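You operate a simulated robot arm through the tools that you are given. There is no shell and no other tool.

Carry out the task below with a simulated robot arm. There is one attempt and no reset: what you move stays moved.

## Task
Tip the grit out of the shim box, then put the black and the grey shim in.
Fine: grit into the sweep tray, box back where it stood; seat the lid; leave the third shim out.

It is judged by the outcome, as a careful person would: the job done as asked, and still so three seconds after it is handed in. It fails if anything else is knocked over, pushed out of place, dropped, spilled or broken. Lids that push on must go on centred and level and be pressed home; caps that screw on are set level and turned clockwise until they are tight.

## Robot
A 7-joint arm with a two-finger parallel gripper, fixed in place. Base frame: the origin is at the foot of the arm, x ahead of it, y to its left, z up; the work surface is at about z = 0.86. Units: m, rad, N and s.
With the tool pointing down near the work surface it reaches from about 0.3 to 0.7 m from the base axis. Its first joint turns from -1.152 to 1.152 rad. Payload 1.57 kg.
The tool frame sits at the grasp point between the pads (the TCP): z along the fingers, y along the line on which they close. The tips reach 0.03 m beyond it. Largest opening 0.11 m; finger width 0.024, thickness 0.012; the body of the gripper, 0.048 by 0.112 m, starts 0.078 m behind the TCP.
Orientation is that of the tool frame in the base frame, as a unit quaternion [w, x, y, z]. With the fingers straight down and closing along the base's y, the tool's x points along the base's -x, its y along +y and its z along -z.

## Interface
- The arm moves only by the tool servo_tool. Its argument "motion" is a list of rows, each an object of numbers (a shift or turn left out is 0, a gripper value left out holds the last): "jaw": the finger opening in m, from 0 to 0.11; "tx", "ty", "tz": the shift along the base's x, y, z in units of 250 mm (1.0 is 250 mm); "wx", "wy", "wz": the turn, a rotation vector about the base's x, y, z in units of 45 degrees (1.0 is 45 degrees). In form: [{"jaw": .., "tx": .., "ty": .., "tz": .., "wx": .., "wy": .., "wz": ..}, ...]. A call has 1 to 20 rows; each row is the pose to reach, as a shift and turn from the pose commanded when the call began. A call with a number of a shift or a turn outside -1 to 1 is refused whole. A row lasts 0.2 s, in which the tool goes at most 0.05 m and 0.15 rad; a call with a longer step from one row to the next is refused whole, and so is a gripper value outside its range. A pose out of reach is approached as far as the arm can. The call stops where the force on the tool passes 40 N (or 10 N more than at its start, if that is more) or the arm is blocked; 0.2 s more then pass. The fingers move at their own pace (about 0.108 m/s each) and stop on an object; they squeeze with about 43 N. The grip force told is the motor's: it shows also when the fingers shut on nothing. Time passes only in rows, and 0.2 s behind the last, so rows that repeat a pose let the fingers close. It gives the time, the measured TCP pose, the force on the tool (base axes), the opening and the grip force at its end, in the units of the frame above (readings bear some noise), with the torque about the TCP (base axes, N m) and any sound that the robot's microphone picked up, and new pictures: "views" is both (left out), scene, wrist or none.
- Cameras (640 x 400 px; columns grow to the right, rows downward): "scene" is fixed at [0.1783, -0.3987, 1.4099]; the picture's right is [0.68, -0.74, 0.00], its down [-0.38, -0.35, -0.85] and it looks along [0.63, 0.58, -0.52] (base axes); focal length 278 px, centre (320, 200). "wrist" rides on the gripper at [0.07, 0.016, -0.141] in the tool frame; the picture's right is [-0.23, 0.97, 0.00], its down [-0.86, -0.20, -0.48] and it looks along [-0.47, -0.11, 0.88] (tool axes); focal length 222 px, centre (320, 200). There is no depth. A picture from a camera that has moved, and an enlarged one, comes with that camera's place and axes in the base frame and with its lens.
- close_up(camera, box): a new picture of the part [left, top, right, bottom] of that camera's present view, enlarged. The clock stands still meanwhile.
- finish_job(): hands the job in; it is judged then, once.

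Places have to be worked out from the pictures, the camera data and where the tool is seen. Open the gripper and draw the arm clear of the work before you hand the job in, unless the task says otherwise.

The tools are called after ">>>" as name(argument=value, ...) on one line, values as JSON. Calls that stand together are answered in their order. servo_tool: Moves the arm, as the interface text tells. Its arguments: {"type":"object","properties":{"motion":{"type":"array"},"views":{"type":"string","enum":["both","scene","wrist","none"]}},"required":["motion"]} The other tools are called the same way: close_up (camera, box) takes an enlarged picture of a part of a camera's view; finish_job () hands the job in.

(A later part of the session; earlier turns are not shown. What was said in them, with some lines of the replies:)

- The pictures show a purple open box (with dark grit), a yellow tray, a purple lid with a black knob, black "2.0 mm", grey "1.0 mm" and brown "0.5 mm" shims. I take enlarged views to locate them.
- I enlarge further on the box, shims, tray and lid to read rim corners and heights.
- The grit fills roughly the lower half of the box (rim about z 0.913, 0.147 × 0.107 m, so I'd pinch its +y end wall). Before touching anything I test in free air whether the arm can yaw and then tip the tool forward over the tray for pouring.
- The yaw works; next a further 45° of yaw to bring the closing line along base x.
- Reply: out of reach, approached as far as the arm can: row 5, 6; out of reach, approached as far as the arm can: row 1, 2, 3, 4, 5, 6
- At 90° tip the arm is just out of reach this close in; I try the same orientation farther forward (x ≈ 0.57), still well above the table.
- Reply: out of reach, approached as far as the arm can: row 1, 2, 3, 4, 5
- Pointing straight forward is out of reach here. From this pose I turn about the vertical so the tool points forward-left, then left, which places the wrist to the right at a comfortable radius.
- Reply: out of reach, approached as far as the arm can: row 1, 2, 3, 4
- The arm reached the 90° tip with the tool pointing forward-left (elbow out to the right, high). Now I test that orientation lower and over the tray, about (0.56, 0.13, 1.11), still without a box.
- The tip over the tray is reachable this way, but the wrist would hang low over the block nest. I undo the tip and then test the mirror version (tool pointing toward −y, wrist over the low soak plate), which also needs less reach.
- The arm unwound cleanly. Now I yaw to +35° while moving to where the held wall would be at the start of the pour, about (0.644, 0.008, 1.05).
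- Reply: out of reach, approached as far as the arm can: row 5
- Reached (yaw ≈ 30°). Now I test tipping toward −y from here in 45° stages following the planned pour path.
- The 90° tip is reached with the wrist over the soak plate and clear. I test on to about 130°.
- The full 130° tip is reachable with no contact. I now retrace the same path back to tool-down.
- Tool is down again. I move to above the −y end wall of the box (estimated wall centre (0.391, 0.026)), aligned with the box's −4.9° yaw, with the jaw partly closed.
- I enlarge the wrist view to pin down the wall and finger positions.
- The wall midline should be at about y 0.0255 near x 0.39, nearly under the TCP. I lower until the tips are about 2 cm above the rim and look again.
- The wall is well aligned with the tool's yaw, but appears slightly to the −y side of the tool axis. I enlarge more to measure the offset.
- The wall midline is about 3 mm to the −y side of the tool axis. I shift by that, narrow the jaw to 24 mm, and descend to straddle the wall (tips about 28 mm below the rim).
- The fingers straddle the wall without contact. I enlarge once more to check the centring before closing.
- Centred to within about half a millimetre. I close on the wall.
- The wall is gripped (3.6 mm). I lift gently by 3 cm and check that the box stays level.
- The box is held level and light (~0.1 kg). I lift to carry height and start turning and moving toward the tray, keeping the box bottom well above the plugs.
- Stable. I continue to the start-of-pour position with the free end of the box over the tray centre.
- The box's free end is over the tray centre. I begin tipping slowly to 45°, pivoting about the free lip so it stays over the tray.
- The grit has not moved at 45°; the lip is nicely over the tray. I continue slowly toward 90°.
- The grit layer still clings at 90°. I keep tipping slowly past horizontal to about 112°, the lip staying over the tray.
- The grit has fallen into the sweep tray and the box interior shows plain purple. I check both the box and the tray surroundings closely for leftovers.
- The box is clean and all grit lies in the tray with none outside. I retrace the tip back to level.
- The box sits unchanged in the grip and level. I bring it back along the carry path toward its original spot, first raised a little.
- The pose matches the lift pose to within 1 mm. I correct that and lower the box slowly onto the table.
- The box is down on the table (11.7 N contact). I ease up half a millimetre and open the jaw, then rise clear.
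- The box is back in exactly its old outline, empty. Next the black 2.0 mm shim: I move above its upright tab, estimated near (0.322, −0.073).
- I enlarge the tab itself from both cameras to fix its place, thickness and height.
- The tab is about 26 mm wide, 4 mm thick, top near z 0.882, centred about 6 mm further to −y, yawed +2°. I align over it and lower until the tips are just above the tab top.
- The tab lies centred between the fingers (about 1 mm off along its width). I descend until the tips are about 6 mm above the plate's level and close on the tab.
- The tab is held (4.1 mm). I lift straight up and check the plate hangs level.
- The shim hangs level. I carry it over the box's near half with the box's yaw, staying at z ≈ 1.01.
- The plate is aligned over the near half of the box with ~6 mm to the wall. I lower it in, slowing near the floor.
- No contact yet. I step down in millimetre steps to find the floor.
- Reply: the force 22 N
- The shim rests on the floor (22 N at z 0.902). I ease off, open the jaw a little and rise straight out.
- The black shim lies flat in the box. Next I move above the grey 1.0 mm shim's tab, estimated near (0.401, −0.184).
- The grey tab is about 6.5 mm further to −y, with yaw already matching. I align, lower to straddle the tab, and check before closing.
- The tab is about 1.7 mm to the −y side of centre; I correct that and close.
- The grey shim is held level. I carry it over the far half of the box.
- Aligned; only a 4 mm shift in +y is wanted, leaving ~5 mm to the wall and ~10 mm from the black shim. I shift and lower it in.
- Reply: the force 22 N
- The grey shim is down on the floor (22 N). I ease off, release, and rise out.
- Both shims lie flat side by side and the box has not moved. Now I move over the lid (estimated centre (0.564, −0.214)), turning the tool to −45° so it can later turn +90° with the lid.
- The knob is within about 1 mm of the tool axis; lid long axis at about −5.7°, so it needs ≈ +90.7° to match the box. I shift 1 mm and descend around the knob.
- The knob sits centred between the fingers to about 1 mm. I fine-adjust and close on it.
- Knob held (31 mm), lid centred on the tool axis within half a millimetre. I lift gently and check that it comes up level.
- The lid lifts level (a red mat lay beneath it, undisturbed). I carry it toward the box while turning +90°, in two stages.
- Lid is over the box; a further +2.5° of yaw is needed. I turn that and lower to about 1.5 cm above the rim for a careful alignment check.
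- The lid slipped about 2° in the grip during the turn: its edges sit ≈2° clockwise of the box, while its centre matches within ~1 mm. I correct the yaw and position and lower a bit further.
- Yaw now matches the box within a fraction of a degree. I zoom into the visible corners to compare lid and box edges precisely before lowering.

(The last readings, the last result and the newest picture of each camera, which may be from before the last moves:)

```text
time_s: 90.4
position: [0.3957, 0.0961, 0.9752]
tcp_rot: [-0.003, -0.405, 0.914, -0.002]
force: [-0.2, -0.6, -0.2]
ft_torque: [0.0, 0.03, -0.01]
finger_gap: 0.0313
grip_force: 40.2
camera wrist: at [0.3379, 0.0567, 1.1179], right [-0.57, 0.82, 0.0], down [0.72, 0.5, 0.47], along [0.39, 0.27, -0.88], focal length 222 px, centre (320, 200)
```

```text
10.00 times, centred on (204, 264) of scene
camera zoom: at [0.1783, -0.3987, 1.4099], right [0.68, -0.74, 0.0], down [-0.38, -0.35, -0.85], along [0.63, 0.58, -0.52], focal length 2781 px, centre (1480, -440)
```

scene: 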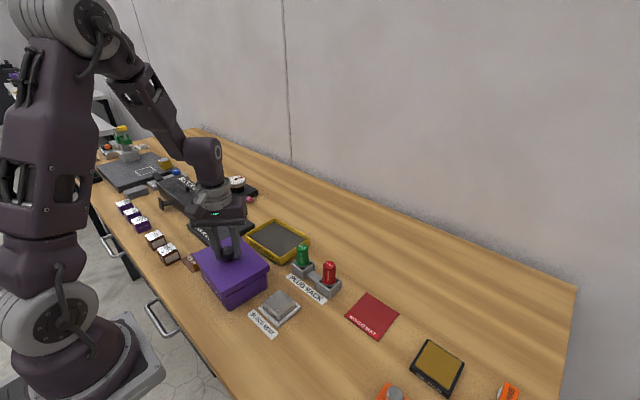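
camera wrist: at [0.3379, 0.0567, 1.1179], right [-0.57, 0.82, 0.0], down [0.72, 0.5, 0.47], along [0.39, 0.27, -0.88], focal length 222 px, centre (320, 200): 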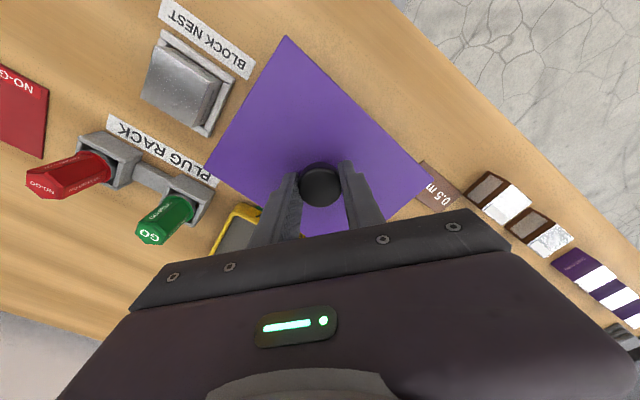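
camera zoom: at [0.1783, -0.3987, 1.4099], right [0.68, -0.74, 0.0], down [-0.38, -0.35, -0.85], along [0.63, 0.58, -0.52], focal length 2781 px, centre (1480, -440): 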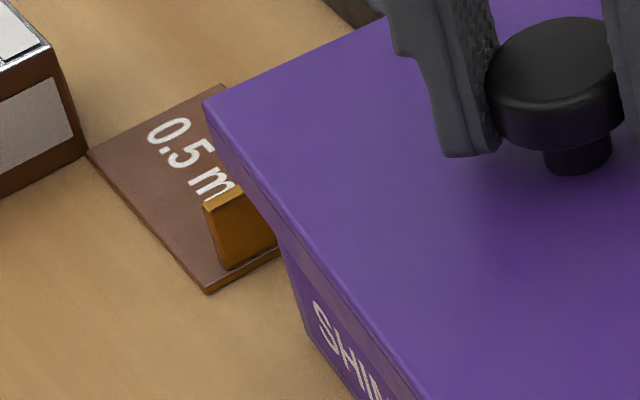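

Lid and box edges look parallel and centred as far as parallax allows. I lower in small steps, watching for any early contact on the rim.

>>> servo_tool(motion=[{"tz": -0.008}, {"tz": -0.016}, {"tz": -0.022}, {"tz": -0.022}], views="scene")

>>> close_up(camera="scene", box=[190, 236, 280, 314])

```text
time_s: 91.4
position: [0.3957, 0.0958, 0.9706]
tcp_rot: [-0.002, -0.405, 0.914, -0.002]
force: [-0.2, -0.6, 0.1]
ft_torque: [0.01, 0.0, 0.01]
finger_gap: 0.0313
grip_force: 40.4
```

scene: 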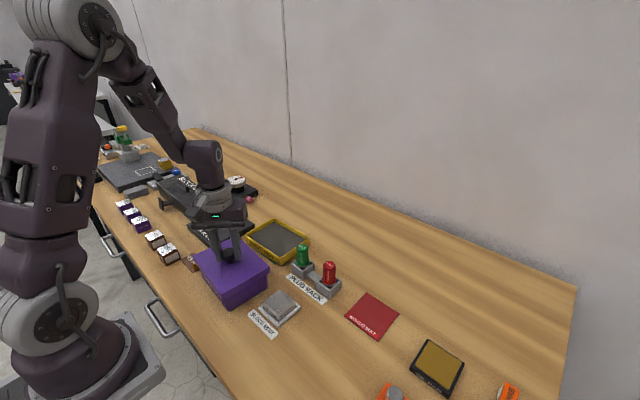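

```text
5.13 times, centred on (235, 275) of scene
camera zoom: at [0.1783, -0.3987, 1.4099], right [0.68, -0.74, 0.0], down [-0.38, -0.35, -0.85], along [0.63, 0.58, -0.52], focal length 1426 px, centre (756, -185)
```

zoom: 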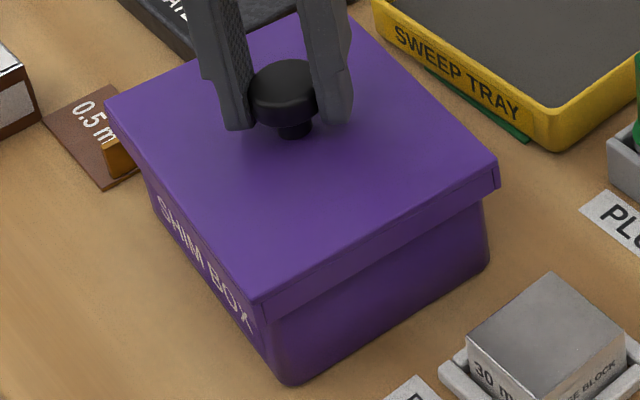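

Still no contact at z 0.9706. I go on by a few millimetres.

>>> servo_tool(motion=[{"tz": -0.004}, {"tz": -0.008}, {"tz": -0.012}, {"tz": -0.012}], views="none")

```text
time_s: 92.4
position: [0.3961, 0.0957, 0.9678]
tcp_rot: [-0.002, -0.405, 0.914, -0.002]
force: [0.3, 0.4, 0.1]
ft_torque: [-0.01, 0.0, -0.01]
finger_gap: 0.0313
grip_force: 40.3
```

>>> servo_tool(motion=[{"tz": -0.004}, {"tz": -0.008}, {"tz": -0.008}], views="none")

```text
time_s: 93.2
position: [0.3963, 0.0958, 0.9661]
tcp_rot: [-0.002, -0.405, 0.914, -0.003]
force: [-0.6, -0.5, -0.1]
ft_torque: [-0.02, 0.0, 0.0]
finger_gap: 0.0312
grip_force: 39.5
```

Nothing felt at z 0.966 either; I continue down in 1 mm steps and look.

>>> servo_tool(motion=[{"tz": -0.004}, {"tz": -0.008}, {"tz": -0.012}, {"tz": -0.012}], views="scene")

>>> close_up(camera="scene", box=[190, 236, 280, 314])

```text
time_s: 94.2
position: [0.396, 0.0963, 0.9624]
tcp_rot: [-0.002, -0.405, 0.914, -0.003]
force: [0.6, 0.0, 0.5]
ft_torque: [0.01, 0.02, 0.0]
finger_gap: 0.0313
grip_force: 39.8
```

scene: 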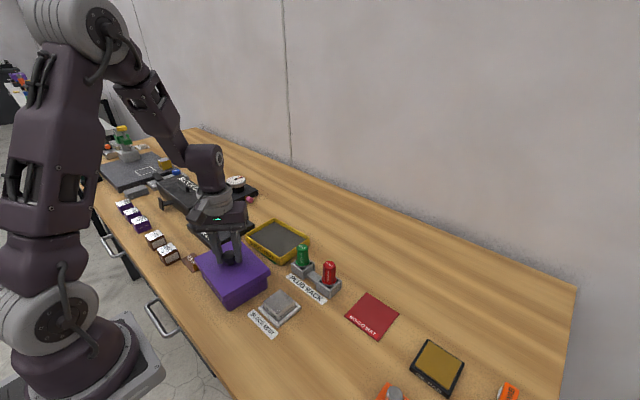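

```text
5.13 times, centred on (235, 275) of scene
camera zoom: at [0.1783, -0.3987, 1.4099], right [0.68, -0.74, 0.0], down [-0.38, -0.35, -0.85], along [0.63, 0.58, -0.52], focal length 1426 px, centre (756, -185)
```

zoom: 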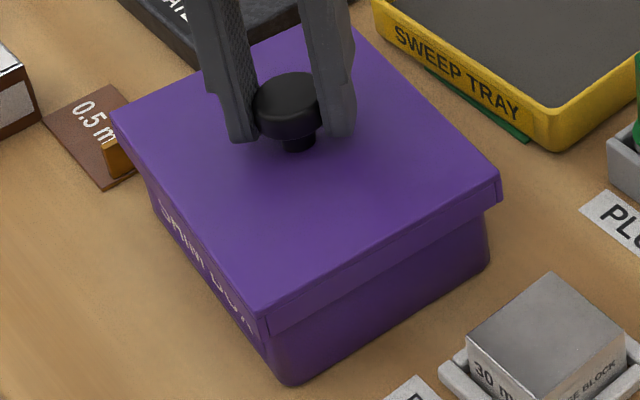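

The skirt appears to have passed outside the rim without touching. I continue down to find the seating contact.

>>> servo_tool(motion=[{"tz": -0.004}, {"tz": -0.008}, {"tz": -0.012}, {"tz": -0.016}, {"tz": -0.016}], views="none")

```text
time_s: 95.4
position: [0.3952, 0.0957, 0.9581]
tcp_rot: [-0.002, -0.405, 0.914, -0.002]
force: [0.1, 0.3, -0.2]
ft_torque: [0.0, -0.04, 0.01]
finger_gap: 0.0312
grip_force: 40.1
```

>>> servo_tool(motion=[{"tz": -0.004}, {"tz": -0.008}, {"tz": -0.008}], views="none")

```text
time_s: 96.2
position: [0.3949, 0.0966, 0.956]
tcp_rot: [-0.002, -0.405, 0.914, -0.001]
force: [-0.2, -0.5, -0.6]
ft_torque: [0.01, 0.02, -0.01]
finger_gap: 0.0313
grip_force: 40.5
```

Still free at z 0.956, as expected for a skirt around the rim; a few more millimetres to the seat.

>>> servo_tool(motion=[{"tz": -0.004}, {"tz": -0.008}, {"tz": -0.008}], views="scene")

>>> close_up(camera="scene", box=[190, 236, 280, 314])

```text
time_s: 97.0
position: [0.3949, 0.0957, 0.9552]
tcp_rot: [-0.003, -0.405, 0.914, -0.002]
force: [0.2, 0.2, -1.0]
ft_torque: [-0.01, 0.0, 0.03]
finger_gap: 0.0311
grip_force: 39.8
```

scene: 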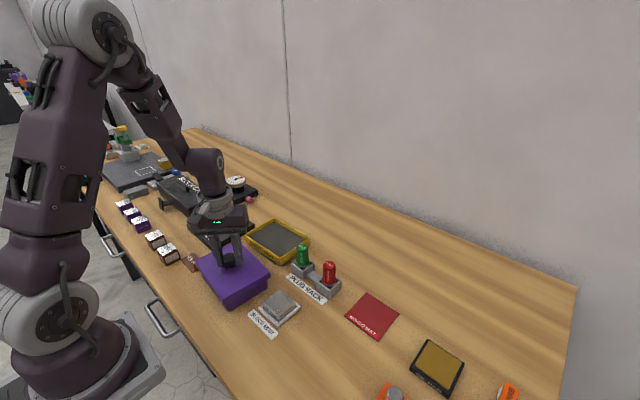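

```text
5.13 times, centred on (235, 275) of scene
camera zoom: at [0.1783, -0.3987, 1.4099], right [0.68, -0.74, 0.0], down [-0.38, -0.35, -0.85], along [0.63, 0.58, -0.52], focal length 1426 px, centre (756, -185)
```

zoom: 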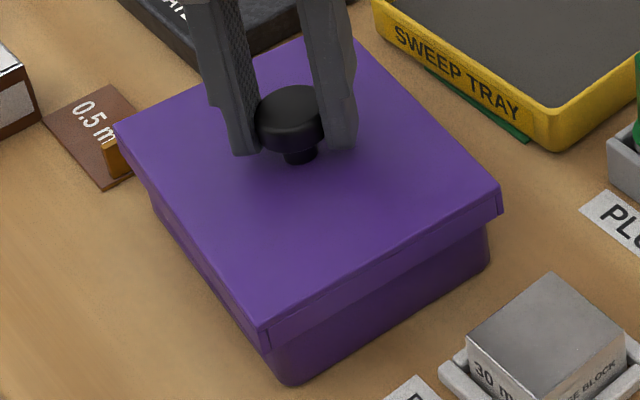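

No force yet at about z 0.954; the skirt now covers the upper part of the box. I keep stepping down.

>>> servo_tool(motion=[{"tz": -0.004}, {"tz": -0.008}, {"tz": -0.008}], views="none")

```text
time_s: 97.8
position: [0.3951, 0.0966, 0.9529]
tcp_rot: [-0.001, -0.405, 0.914, -0.001]
force: [0.3, -0.3, 0.2]
ft_torque: [0.05, -0.01, 0.01]
finger_gap: 0.0312
grip_force: 40.3
```

>>> servo_tool(motion=[{"tz": -0.004}, {"tz": -0.008}, {"tz": -0.008}], views="none")

```text
time_s: 98.5
position: [0.3958, 0.0963, 0.9512]
tcp_rot: [-0.001, -0.406, 0.914, -0.001]
force: [-5.3, -0.1, 12.1]
ft_torque: [0.15, 0.01, 0.09]
finger_gap: 0.0312
grip_force: 39.6
stopped in row 3: the force on the tool passed its limit at 40 N (the readings are from after the stop); the commanded pose is now the measured one
```

Firm contact at z ≈ 0.951, right around the expected seat height. I look closely at whether the lid is level and home.

>>> close_up(camera="scene", box=[190, 236, 280, 314])

>>> close_up(camera="scene", box=[244, 255, 284, 303])

>>> close_up(camera="scene", box=[190, 254, 240, 314])

>>> close_up(camera="wrist", box=[180, 20, 460, 240])

```text
5.13 times, centred on (235, 275) of scene
camera zoom: at [0.178, -0.3987, 1.41], right [0.68, -0.74, 0.0], down [-0.38, -0.35, -0.85], along [0.63, 0.58, -0.52], focal length 1426 px, centre (756, -185)
```

zoom: 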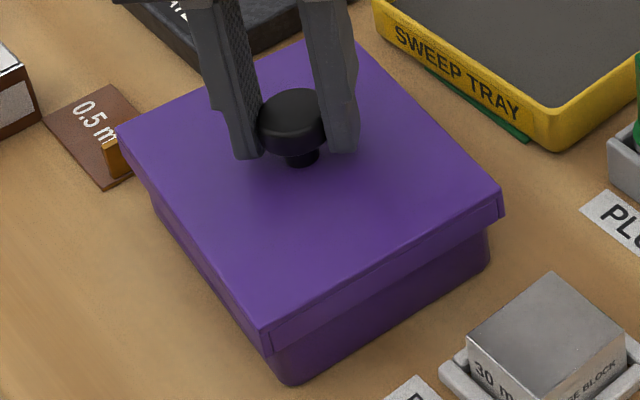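

```text
8.33 times, centred on (264, 279) of scene
camera zoom: at [0.178, -0.3987, 1.41], right [0.68, -0.74, 0.0], down [-0.38, -0.35, -0.85], along [0.63, 0.58, -0.52], focal length 2317 px, centre (787, -458)
```

zoom: 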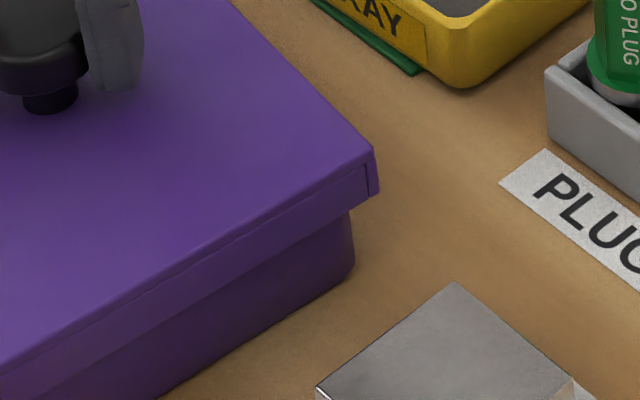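

```text
6.67 times, centred on (215, 284) of scene
camera zoom: at [0.178, -0.3987, 1.41], right [0.68, -0.74, 0.0], down [-0.38, -0.35, -0.85], along [0.63, 0.58, -0.52], focal length 1854 px, centre (1020, -360)
```

zoom: 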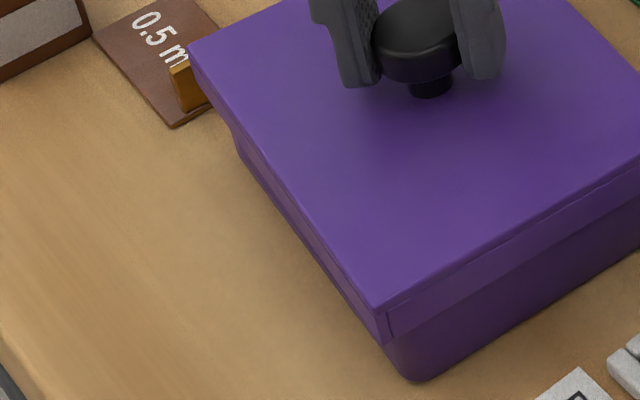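

```text
1.82 times, centred on (320, 130) of wrist
camera zoom: at [0.3377, 0.0565, 1.0934], right [-0.57, 0.82, 0.0], down [0.72, 0.5, 0.48], along [0.39, 0.27, -0.88], focal length 404 px, centre (320, 327)
```

zoom: 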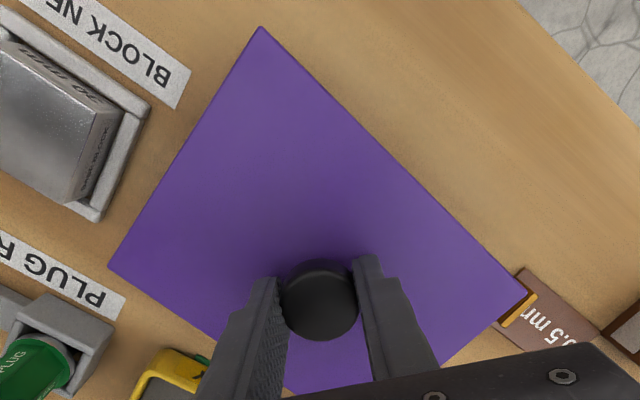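

The lid's skirt surrounds the rim evenly and looks level. I press down further (within the force limit) to make sure it goes home, listening for a sound.

>>> servo_tool(motion=[{"tz": -0.002}, {"tz": -0.004}, {"tz": -0.006}, {"tz": -0.006}], views="none")

```text
time_s: 99.0
position: [0.3959, 0.0963, 0.9507]
tcp_rot: [0.0, -0.406, 0.914, -0.002]
force: [-5.6, 0.5, 11.7]
ft_torque: [0.17, 0.04, 0.12]
finger_gap: 0.0312
grip_force: 40.2
stopped in row 2: the force on the tool passed its limit at 41 N (the readings are from after the stop); the commanded pose is now the measured one
```

Contact is firm, with a small sideways force (−5 N in x), so the lid sits about 1 mm too far +x. I back off a little, shift and turn slightly to relieve this, then press again.

>>> servo_tool(motion=[{"tz": 0.004}, {"tz": 0.008}, {"tz": 0.008, "tx": -0.002, "ty": -0.001}, {"tz": 0.008, "tx": -0.004, "ty": -0.002, "wz": 0.01}, {"tz": 0.008, "tx": -0.004, "ty": -0.002, "wz": 0.018}], views="none")

```text
time_s: 100.2
position: [0.3956, 0.0958, 0.9528]
tcp_rot: [0.0, -0.412, 0.911, -0.002]
force: [1.0, 0.3, -0.7]
ft_torque: [0.02, -0.02, 0.0]
finger_gap: 0.0311
grip_force: 40.1
```

Sideways force is gone. I also correct a tiny tilt picked up from the stop and press down again.

>>> servo_tool(motion=[{"wx": -0.0025, "wy": 0.0046}, {"wx": -0.0025, "wy": 0.0046, "tz": -0.003}, {"wx": -0.0025, "wy": 0.0046, "tz": -0.006}, {"wx": -0.0025, "wy": 0.0046, "tz": -0.008}, {"wx": -0.0025, "wy": 0.0046, "tz": -0.01}], views="none")

```text
time_s: 101.5
position: [0.3948, 0.0955, 0.951]
tcp_rot: [0.0, -0.413, 0.911, -0.002]
force: [-3.8, -0.7, 30.6]
ft_torque: [0.27, -0.08, 0.02]
finger_gap: 0.0309
grip_force: 40.3
```

Stiff contact at the same height (30 N). I look closely again for level and any gap before releasing.

>>> close_up(camera="scene", box=[190, 236, 280, 314])

>>> close_up(camera="scene", box=[214, 280, 254, 316])

>>> close_up(camera="scene", box=[244, 255, 284, 303])

```text
5.13 times, centred on (235, 275) of scene
camera zoom: at [0.1778, -0.3988, 1.41], right [0.68, -0.74, 0.0], down [-0.38, -0.35, -0.85], along [0.63, 0.58, -0.52], focal length 1426 px, centre (756, -185)
```

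zoom: 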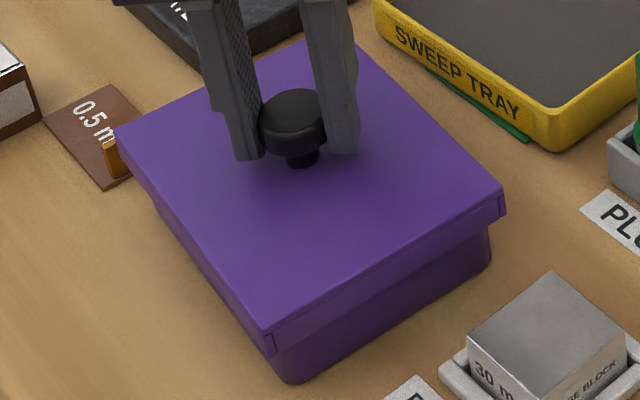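

```text
11.11 times, centred on (234, 298) of scene
camera zoom: at [0.1778, -0.3988, 1.41], right [0.68, -0.74, 0.0], down [-0.38, -0.35, -0.85], along [0.63, 0.58, -0.52], focal length 3090 px, centre (1276, -889)
```

zoom: 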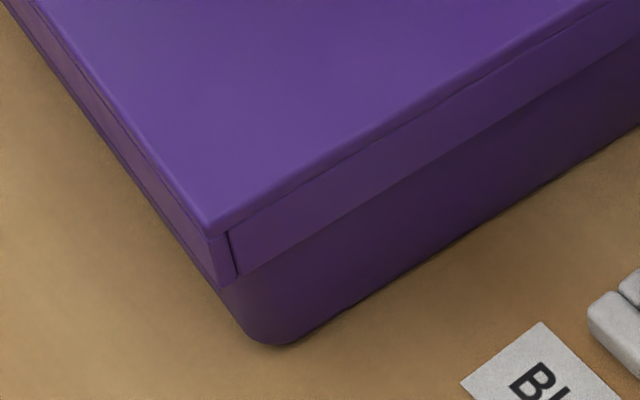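

```text
8.33 times, centred on (264, 279) of scene
camera zoom: at [0.1778, -0.3988, 1.41], right [0.68, -0.74, 0.0], down [-0.38, -0.35, -0.85], along [0.63, 0.58, -0.52], focal length 2317 px, centre (787, -458)
```

zoom: 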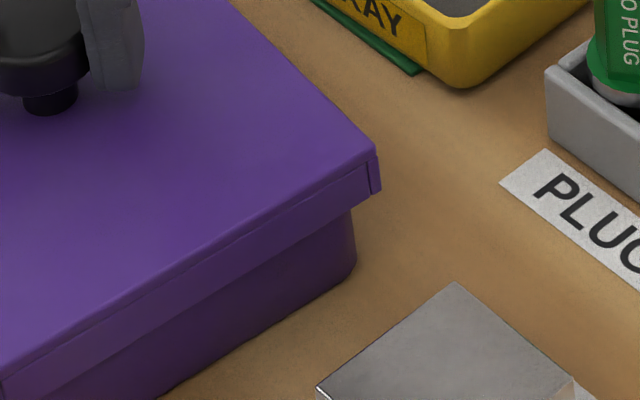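

The lid is level with its skirt well down over the rim, and the contact is stiff, so its ceiling rests on the rim. I ease the pressure, release the knob and rise to inspect.

>>> servo_tool(motion=[{"tz": 0.003}, {"jaw": 0.04, "tz": 0.003}, {"jaw": 0.06, "tz": 0.003}, {"jaw": 0.06, "tz": 0.003}, {"tz": 0.06}, {"tz": 0.16}, {"tz": 0.28}, {"tz": 0.36}, {"tz": 0.36}], views="both")

>>> close_up(camera="scene", box=[190, 236, 280, 314])

>>> close_up(camera="wrist", box=[200, 40, 440, 220])

```text
time_s: 103.5
position: [0.396, 0.0962, 1.0405]
tcp_rot: [-0.002, -0.412, 0.911, -0.002]
force: [0.2, -0.4, -0.3]
ft_torque: [0.02, 0.0, 0.01]
finger_gap: 0.0601
grip_force: 0.0
camera wrist: at [0.3386, 0.0556, 1.1832], right [-0.58, 0.81, 0.0], down [0.72, 0.51, 0.47], along [0.39, 0.27, -0.88], focal length 222 px, centre (320, 200)
```

scene: 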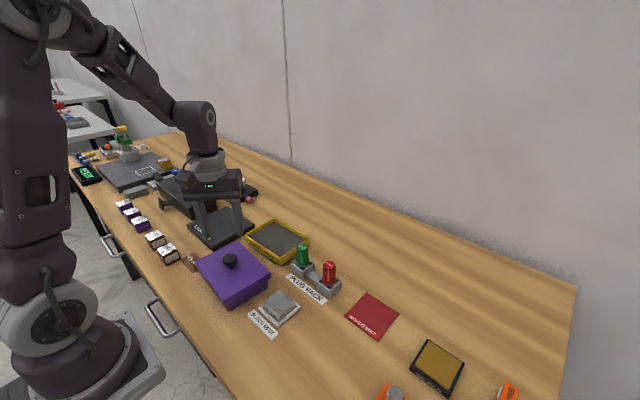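
wrist: 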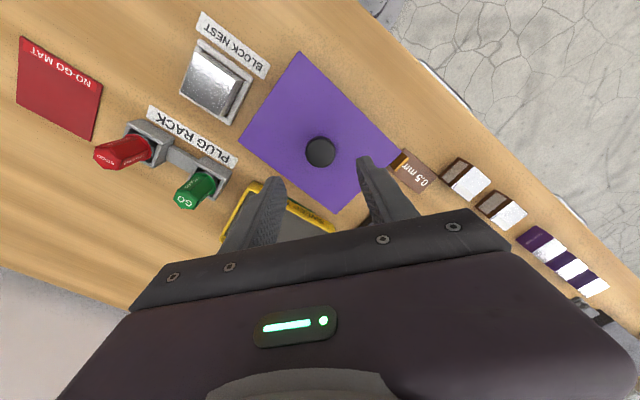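

```text
5.13 times, centred on (235, 275) of scene
camera zoom: at [0.1783, -0.3987, 1.4099], right [0.68, -0.74, 0.0], down [-0.38, -0.35, -0.85], along [0.63, 0.58, -0.52], focal length 1426 px, centre (756, -185)
```

zoom: 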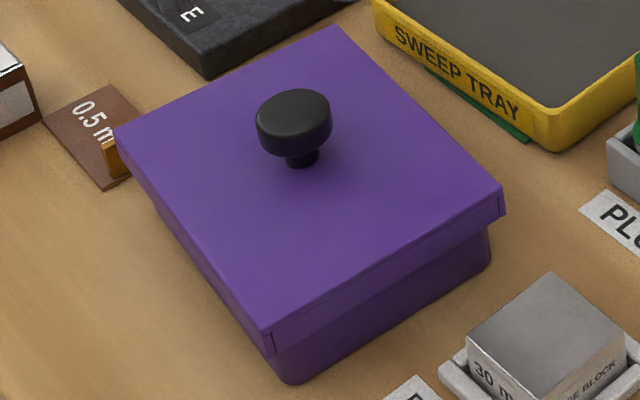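

```text
2.22 times, centred on (320, 130) of wrist
camera zoom: at [0.3386, 0.0556, 1.1832], right [-0.58, 0.81, 0.0], down [0.72, 0.51, 0.47], along [0.39, 0.27, -0.88], focal length 494 px, centre (320, 356)
```

zoom: 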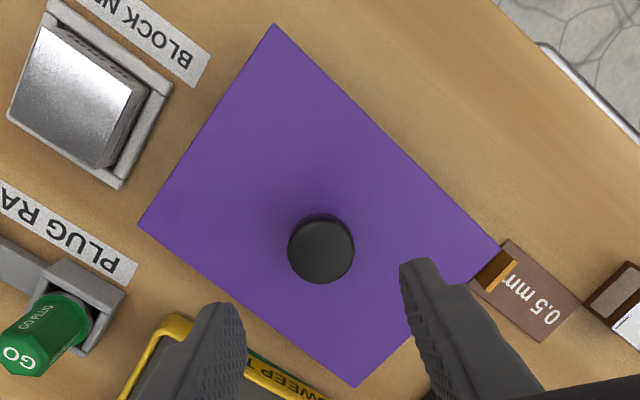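

The lid sits level and square on the box, and the box's base is where it was. To be sure it is pressed home I close the fingers and press straight down on the knob's centre.

>>> servo_tool(motion=[{"jaw": 0.0}, {"jaw": 0.0}, {"jaw": 0.0}, {"tz": -0.08}, {"tz": -0.16}, {"tz": -0.22}, {"tz": -0.22}], views="both")

>>> close_up(camera="scene", box=[190, 226, 290, 314])

```text
time_s: 105.0
position: [0.3957, 0.096, 0.9852]
tcp_rot: [-0.002, -0.413, 0.911, -0.002]
force: [0.0, 0.1, 0.2]
ft_torque: [0.01, -0.03, 0.03]
finger_gap: 0.0
grip_force: 21.4
camera wrist: at [0.3384, 0.0555, 1.1272], right [-0.58, 0.81, 0.0], down [0.72, 0.51, 0.47], along [0.39, 0.27, -0.88], focal length 222 px, centre (320, 200)
```

scene: 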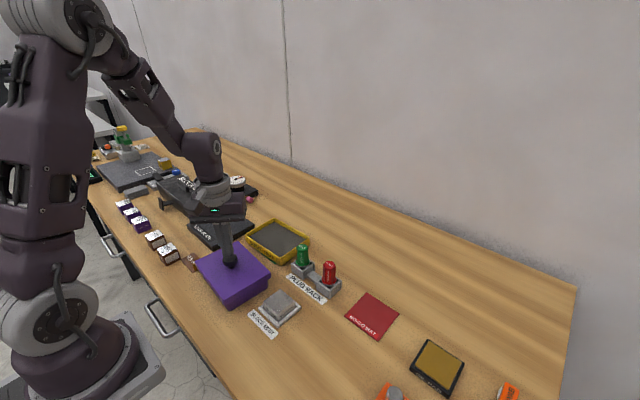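
wrist: 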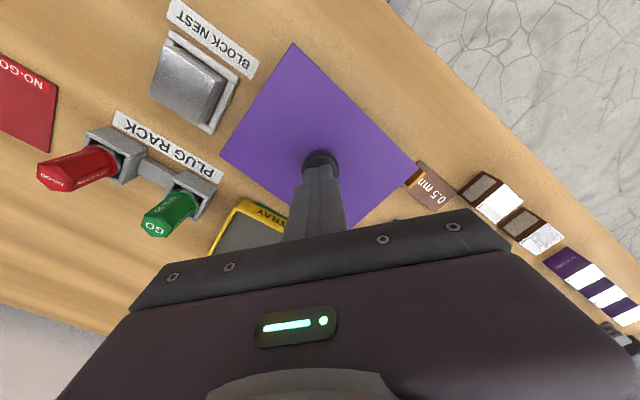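

```text
4.55 times, centred on (240, 270) of scene
camera zoom: at [0.1783, -0.3987, 1.4099], right [0.68, -0.74, 0.0], down [-0.38, -0.35, -0.85], along [0.63, 0.58, -0.52], focal length 1264 px, centre (684, -118)
```

zoom: 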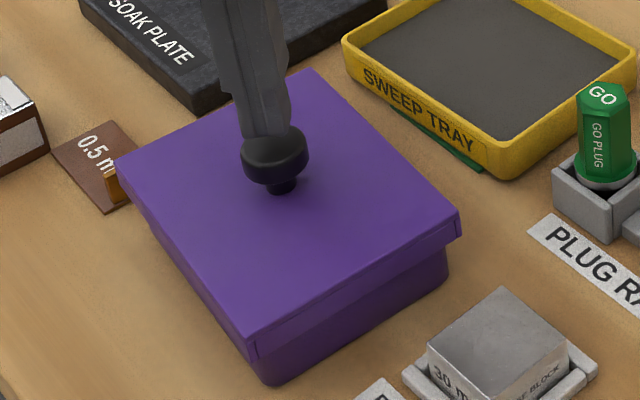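

The closed fingertips are centred over the knob. I step down onto it and press.

>>> servo_tool(motion=[{"tz": -0.012}, {"tz": -0.024}, {"tz": -0.036}, {"tz": -0.044}, {"tz": -0.052}, {"tz": -0.06}, {"tz": -0.068}, {"tz": -0.076}], views="none")

```text
time_s: 106.2
position: [0.3962, 0.0965, 0.9748]
tcp_rot: [0.0, -0.411, 0.912, -0.003]
force: [-6.0, -1.4, 18.8]
ft_torque: [-0.03, 0.17, 0.0]
finger_gap: 0.0
grip_force: 21.1
stopped in row 5: the force on the tool passed its limit at 48 N (the readings are from after the stop); the commanded pose is now the measured one
```

Firm contact on the knob at once (48 N peak). I press once more to see whether the lid yields any further.

>>> servo_tool(motion=[{"tz": -0.001}, {"tz": -0.002}, {"tz": -0.003}, {"tz": -0.004}, {"tz": -0.004}], views="scene")

>>> close_up(camera="scene", box=[190, 226, 290, 314])

```text
time_s: 106.9
position: [0.3962, 0.0969, 0.9748]
tcp_rot: [0.0, -0.411, 0.912, -0.003]
force: [-5.9, -1.3, 19.9]
ft_torque: [0.04, 0.17, 0.0]
finger_gap: 0.0001
grip_force: 21.4
stopped in row 3: the force on the tool passed its limit at 42 N (the readings are from after the stop); the commanded pose is now the measured one
```

scene: 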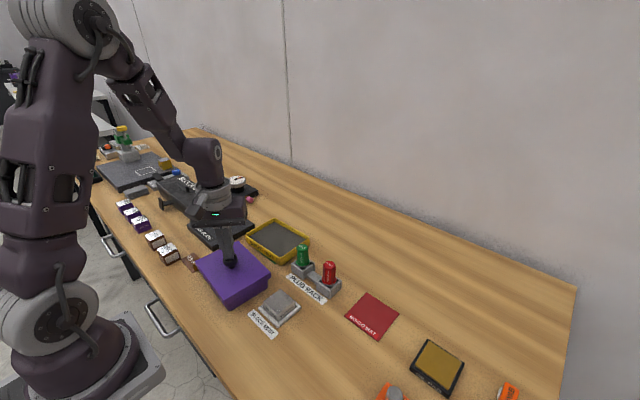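

```text
4.55 times, centred on (240, 270) of scene
camera zoom: at [0.1779, -0.3988, 1.41], right [0.68, -0.74, 0.0], down [-0.38, -0.35, -0.85], along [0.63, 0.58, -0.52], focal length 1264 px, centre (684, -118)
```

zoom: 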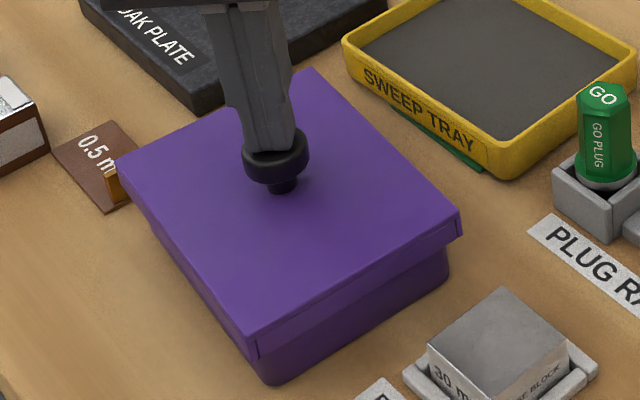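

The lid does not yield any further, so it is home. I rise straight up, open the gripper, and draw the arm clear.

>>> servo_tool(motion=[{"tz": 0.02}, {"tz": 0.08}, {"tz": 0.2}, {"tz": 0.35}, {"tz": 0.5}, {"tz": 0.65}, {"jaw": 0.06, "tz": 0.8}, {"jaw": 0.08, "tz": 0.95}, {"tz": 0.95}], views="both")

>>> close_up(camera="scene", box=[190, 226, 290, 314])

>>> close_up(camera="scene", box=[60, 140, 440, 378])

```text
time_s: 108.9
position: [0.395, 0.0963, 1.2133]
tcp_rot: [0.0, -0.411, 0.912, -0.003]
force: [-0.2, -0.2, 0.1]
ft_torque: [-0.01, -0.04, -0.03]
finger_gap: 0.0799
grip_force: 0.1
camera wrist: at [0.3383, 0.0558, 1.3546], right [-0.58, 0.81, -0.01], down [0.71, 0.51, 0.48], along [0.39, 0.27, -0.88], focal length 222 px, centre (320, 200)
```

scene: 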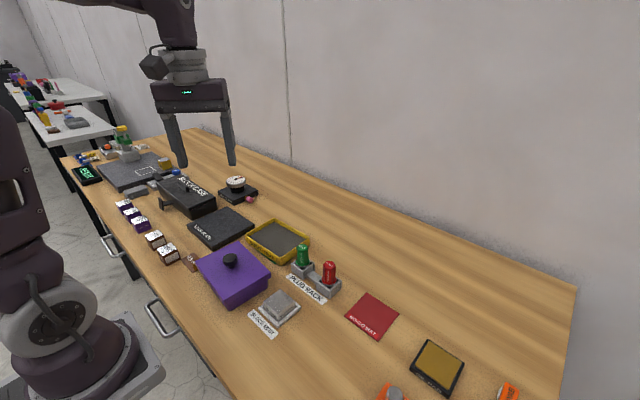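
wrist: 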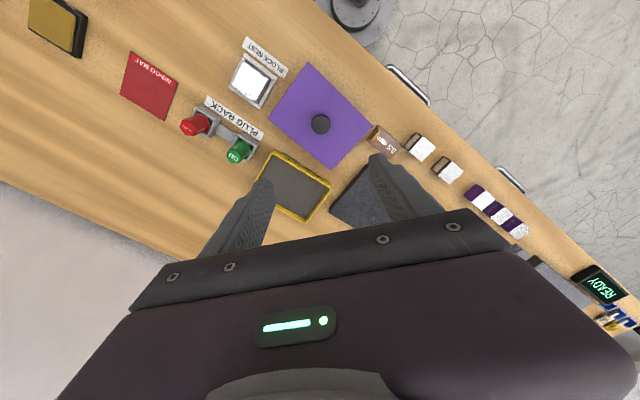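

```text
4.55 times, centred on (240, 270) of scene
camera zoom: at [0.1783, -0.3987, 1.4099], right [0.68, -0.74, 0.0], down [-0.38, -0.35, -0.85], along [0.63, 0.58, -0.52], focal length 1264 px, centre (684, -118)
```

zoom: 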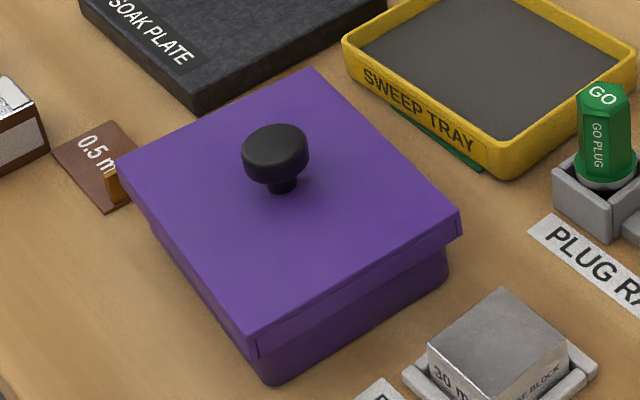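

```text
1.68 times, centred on (250, 259) of scene
camera zoom: at [0.1783, -0.3987, 1.4099], right [0.68, -0.74, 0.0], down [-0.38, -0.35, -0.85], along [0.63, 0.58, -0.52], focal length 467 px, centre (438, 101)
```

zoom: 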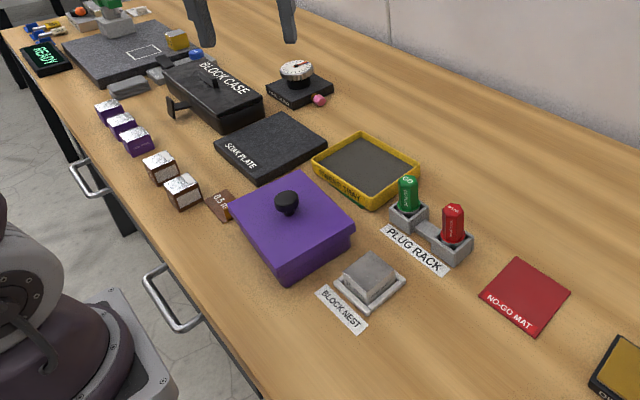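

All looks in order: lid on, grit in tray, brown shim left out, other objects in place. One last enlarged check of the lid's corners for level and of the clearance to the brown shim.

>>> close_up(camera="scene", box=[185, 245, 235, 285])

>>> close_up(camera="scene", box=[225, 262, 280, 312])

>>> close_up(camera="wrist", box=[260, 60, 420, 180])

```text
10.00 times, centred on (210, 265) of scene
camera zoom: at [0.1783, -0.3987, 1.4099], right [0.68, -0.74, 0.0], down [-0.38, -0.35, -0.85], along [0.63, 0.58, -0.52], focal length 2781 px, centre (1420, -450)
```

zoom: 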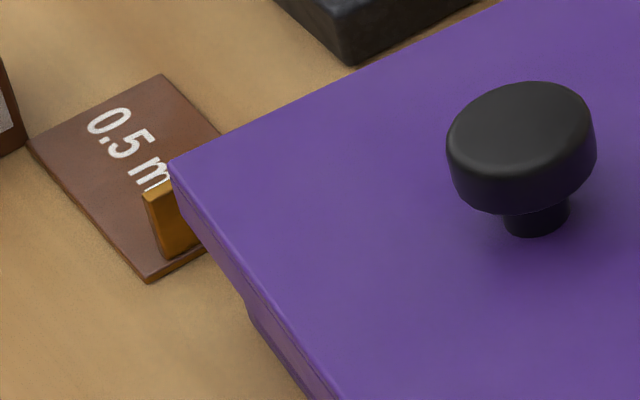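

```text
8.00 times, centred on (252, 287) of scene
camera zoom: at [0.1783, -0.3987, 1.4099], right [0.68, -0.74, 0.0], down [-0.38, -0.35, -0.85], along [0.63, 0.58, -0.52], focal length 2225 px, centre (860, -496)
```

zoom: 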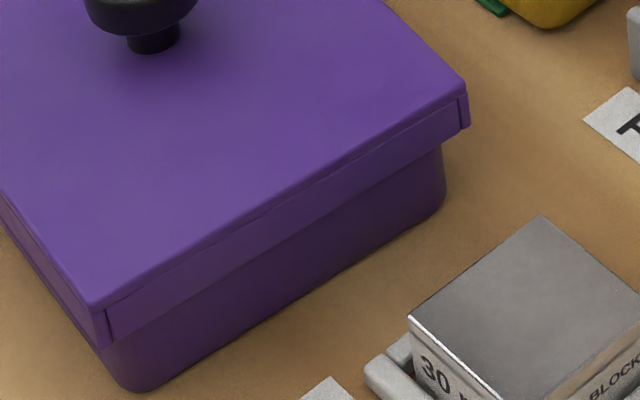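

```text
3.33 times, centred on (340, 120) of wrist
camera zoom: at [0.3383, 0.0558, 1.3546], right [-0.58, 0.81, -0.01], down [0.71, 0.51, 0.48], along [0.39, 0.27, -0.88], focal length 740 px, centre (253, 467)
```

zoom: 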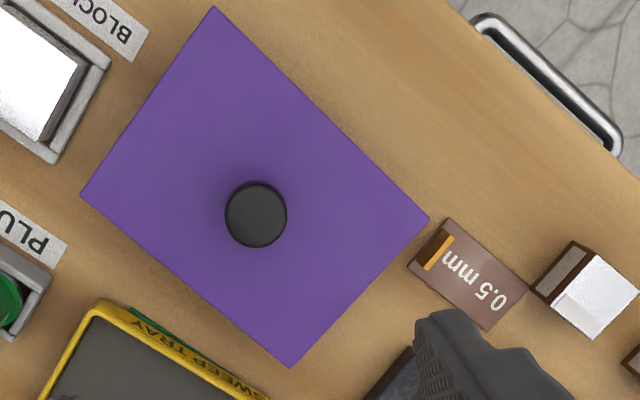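

The lid is level on all visible corners and centred. It clears the brown shim, which stays out. The grit is in the tray and the arm is clear with its gripper open, so I hand the job in.

>>> finish_job()

```text
The job is handed in.
```

The shim box has been emptied and refilled, and the lid is on. I handed the job in with the gripper open and the arm clear. I don't have the judge's result.

- **Grit:** all of it went into the sweep tray. The box looked clean inside, and I saw none on the table.
- **Box:** it went back to its original outline in the scene view. It may have shifted a millimetre or two when I pressed the lid, but the final pictures show its base where it was.
- **Shims:** the black 2.0 mm and the grey 1.0 mm lie flat side by side in the box. The brown 0.5 mm is still on the table where it was.
- **Lid:** it sits level and centred to about a millimetre. I pressed it to roughly 40–48 N several times until it would go no further. There was no click to confirm it, so I'm judging it home from the firm contact and the pictures.

Lifting the lid uncovered a red mat labelled "NO-GO MAT", which I left where it was. I saw no sign that anything else was moved.
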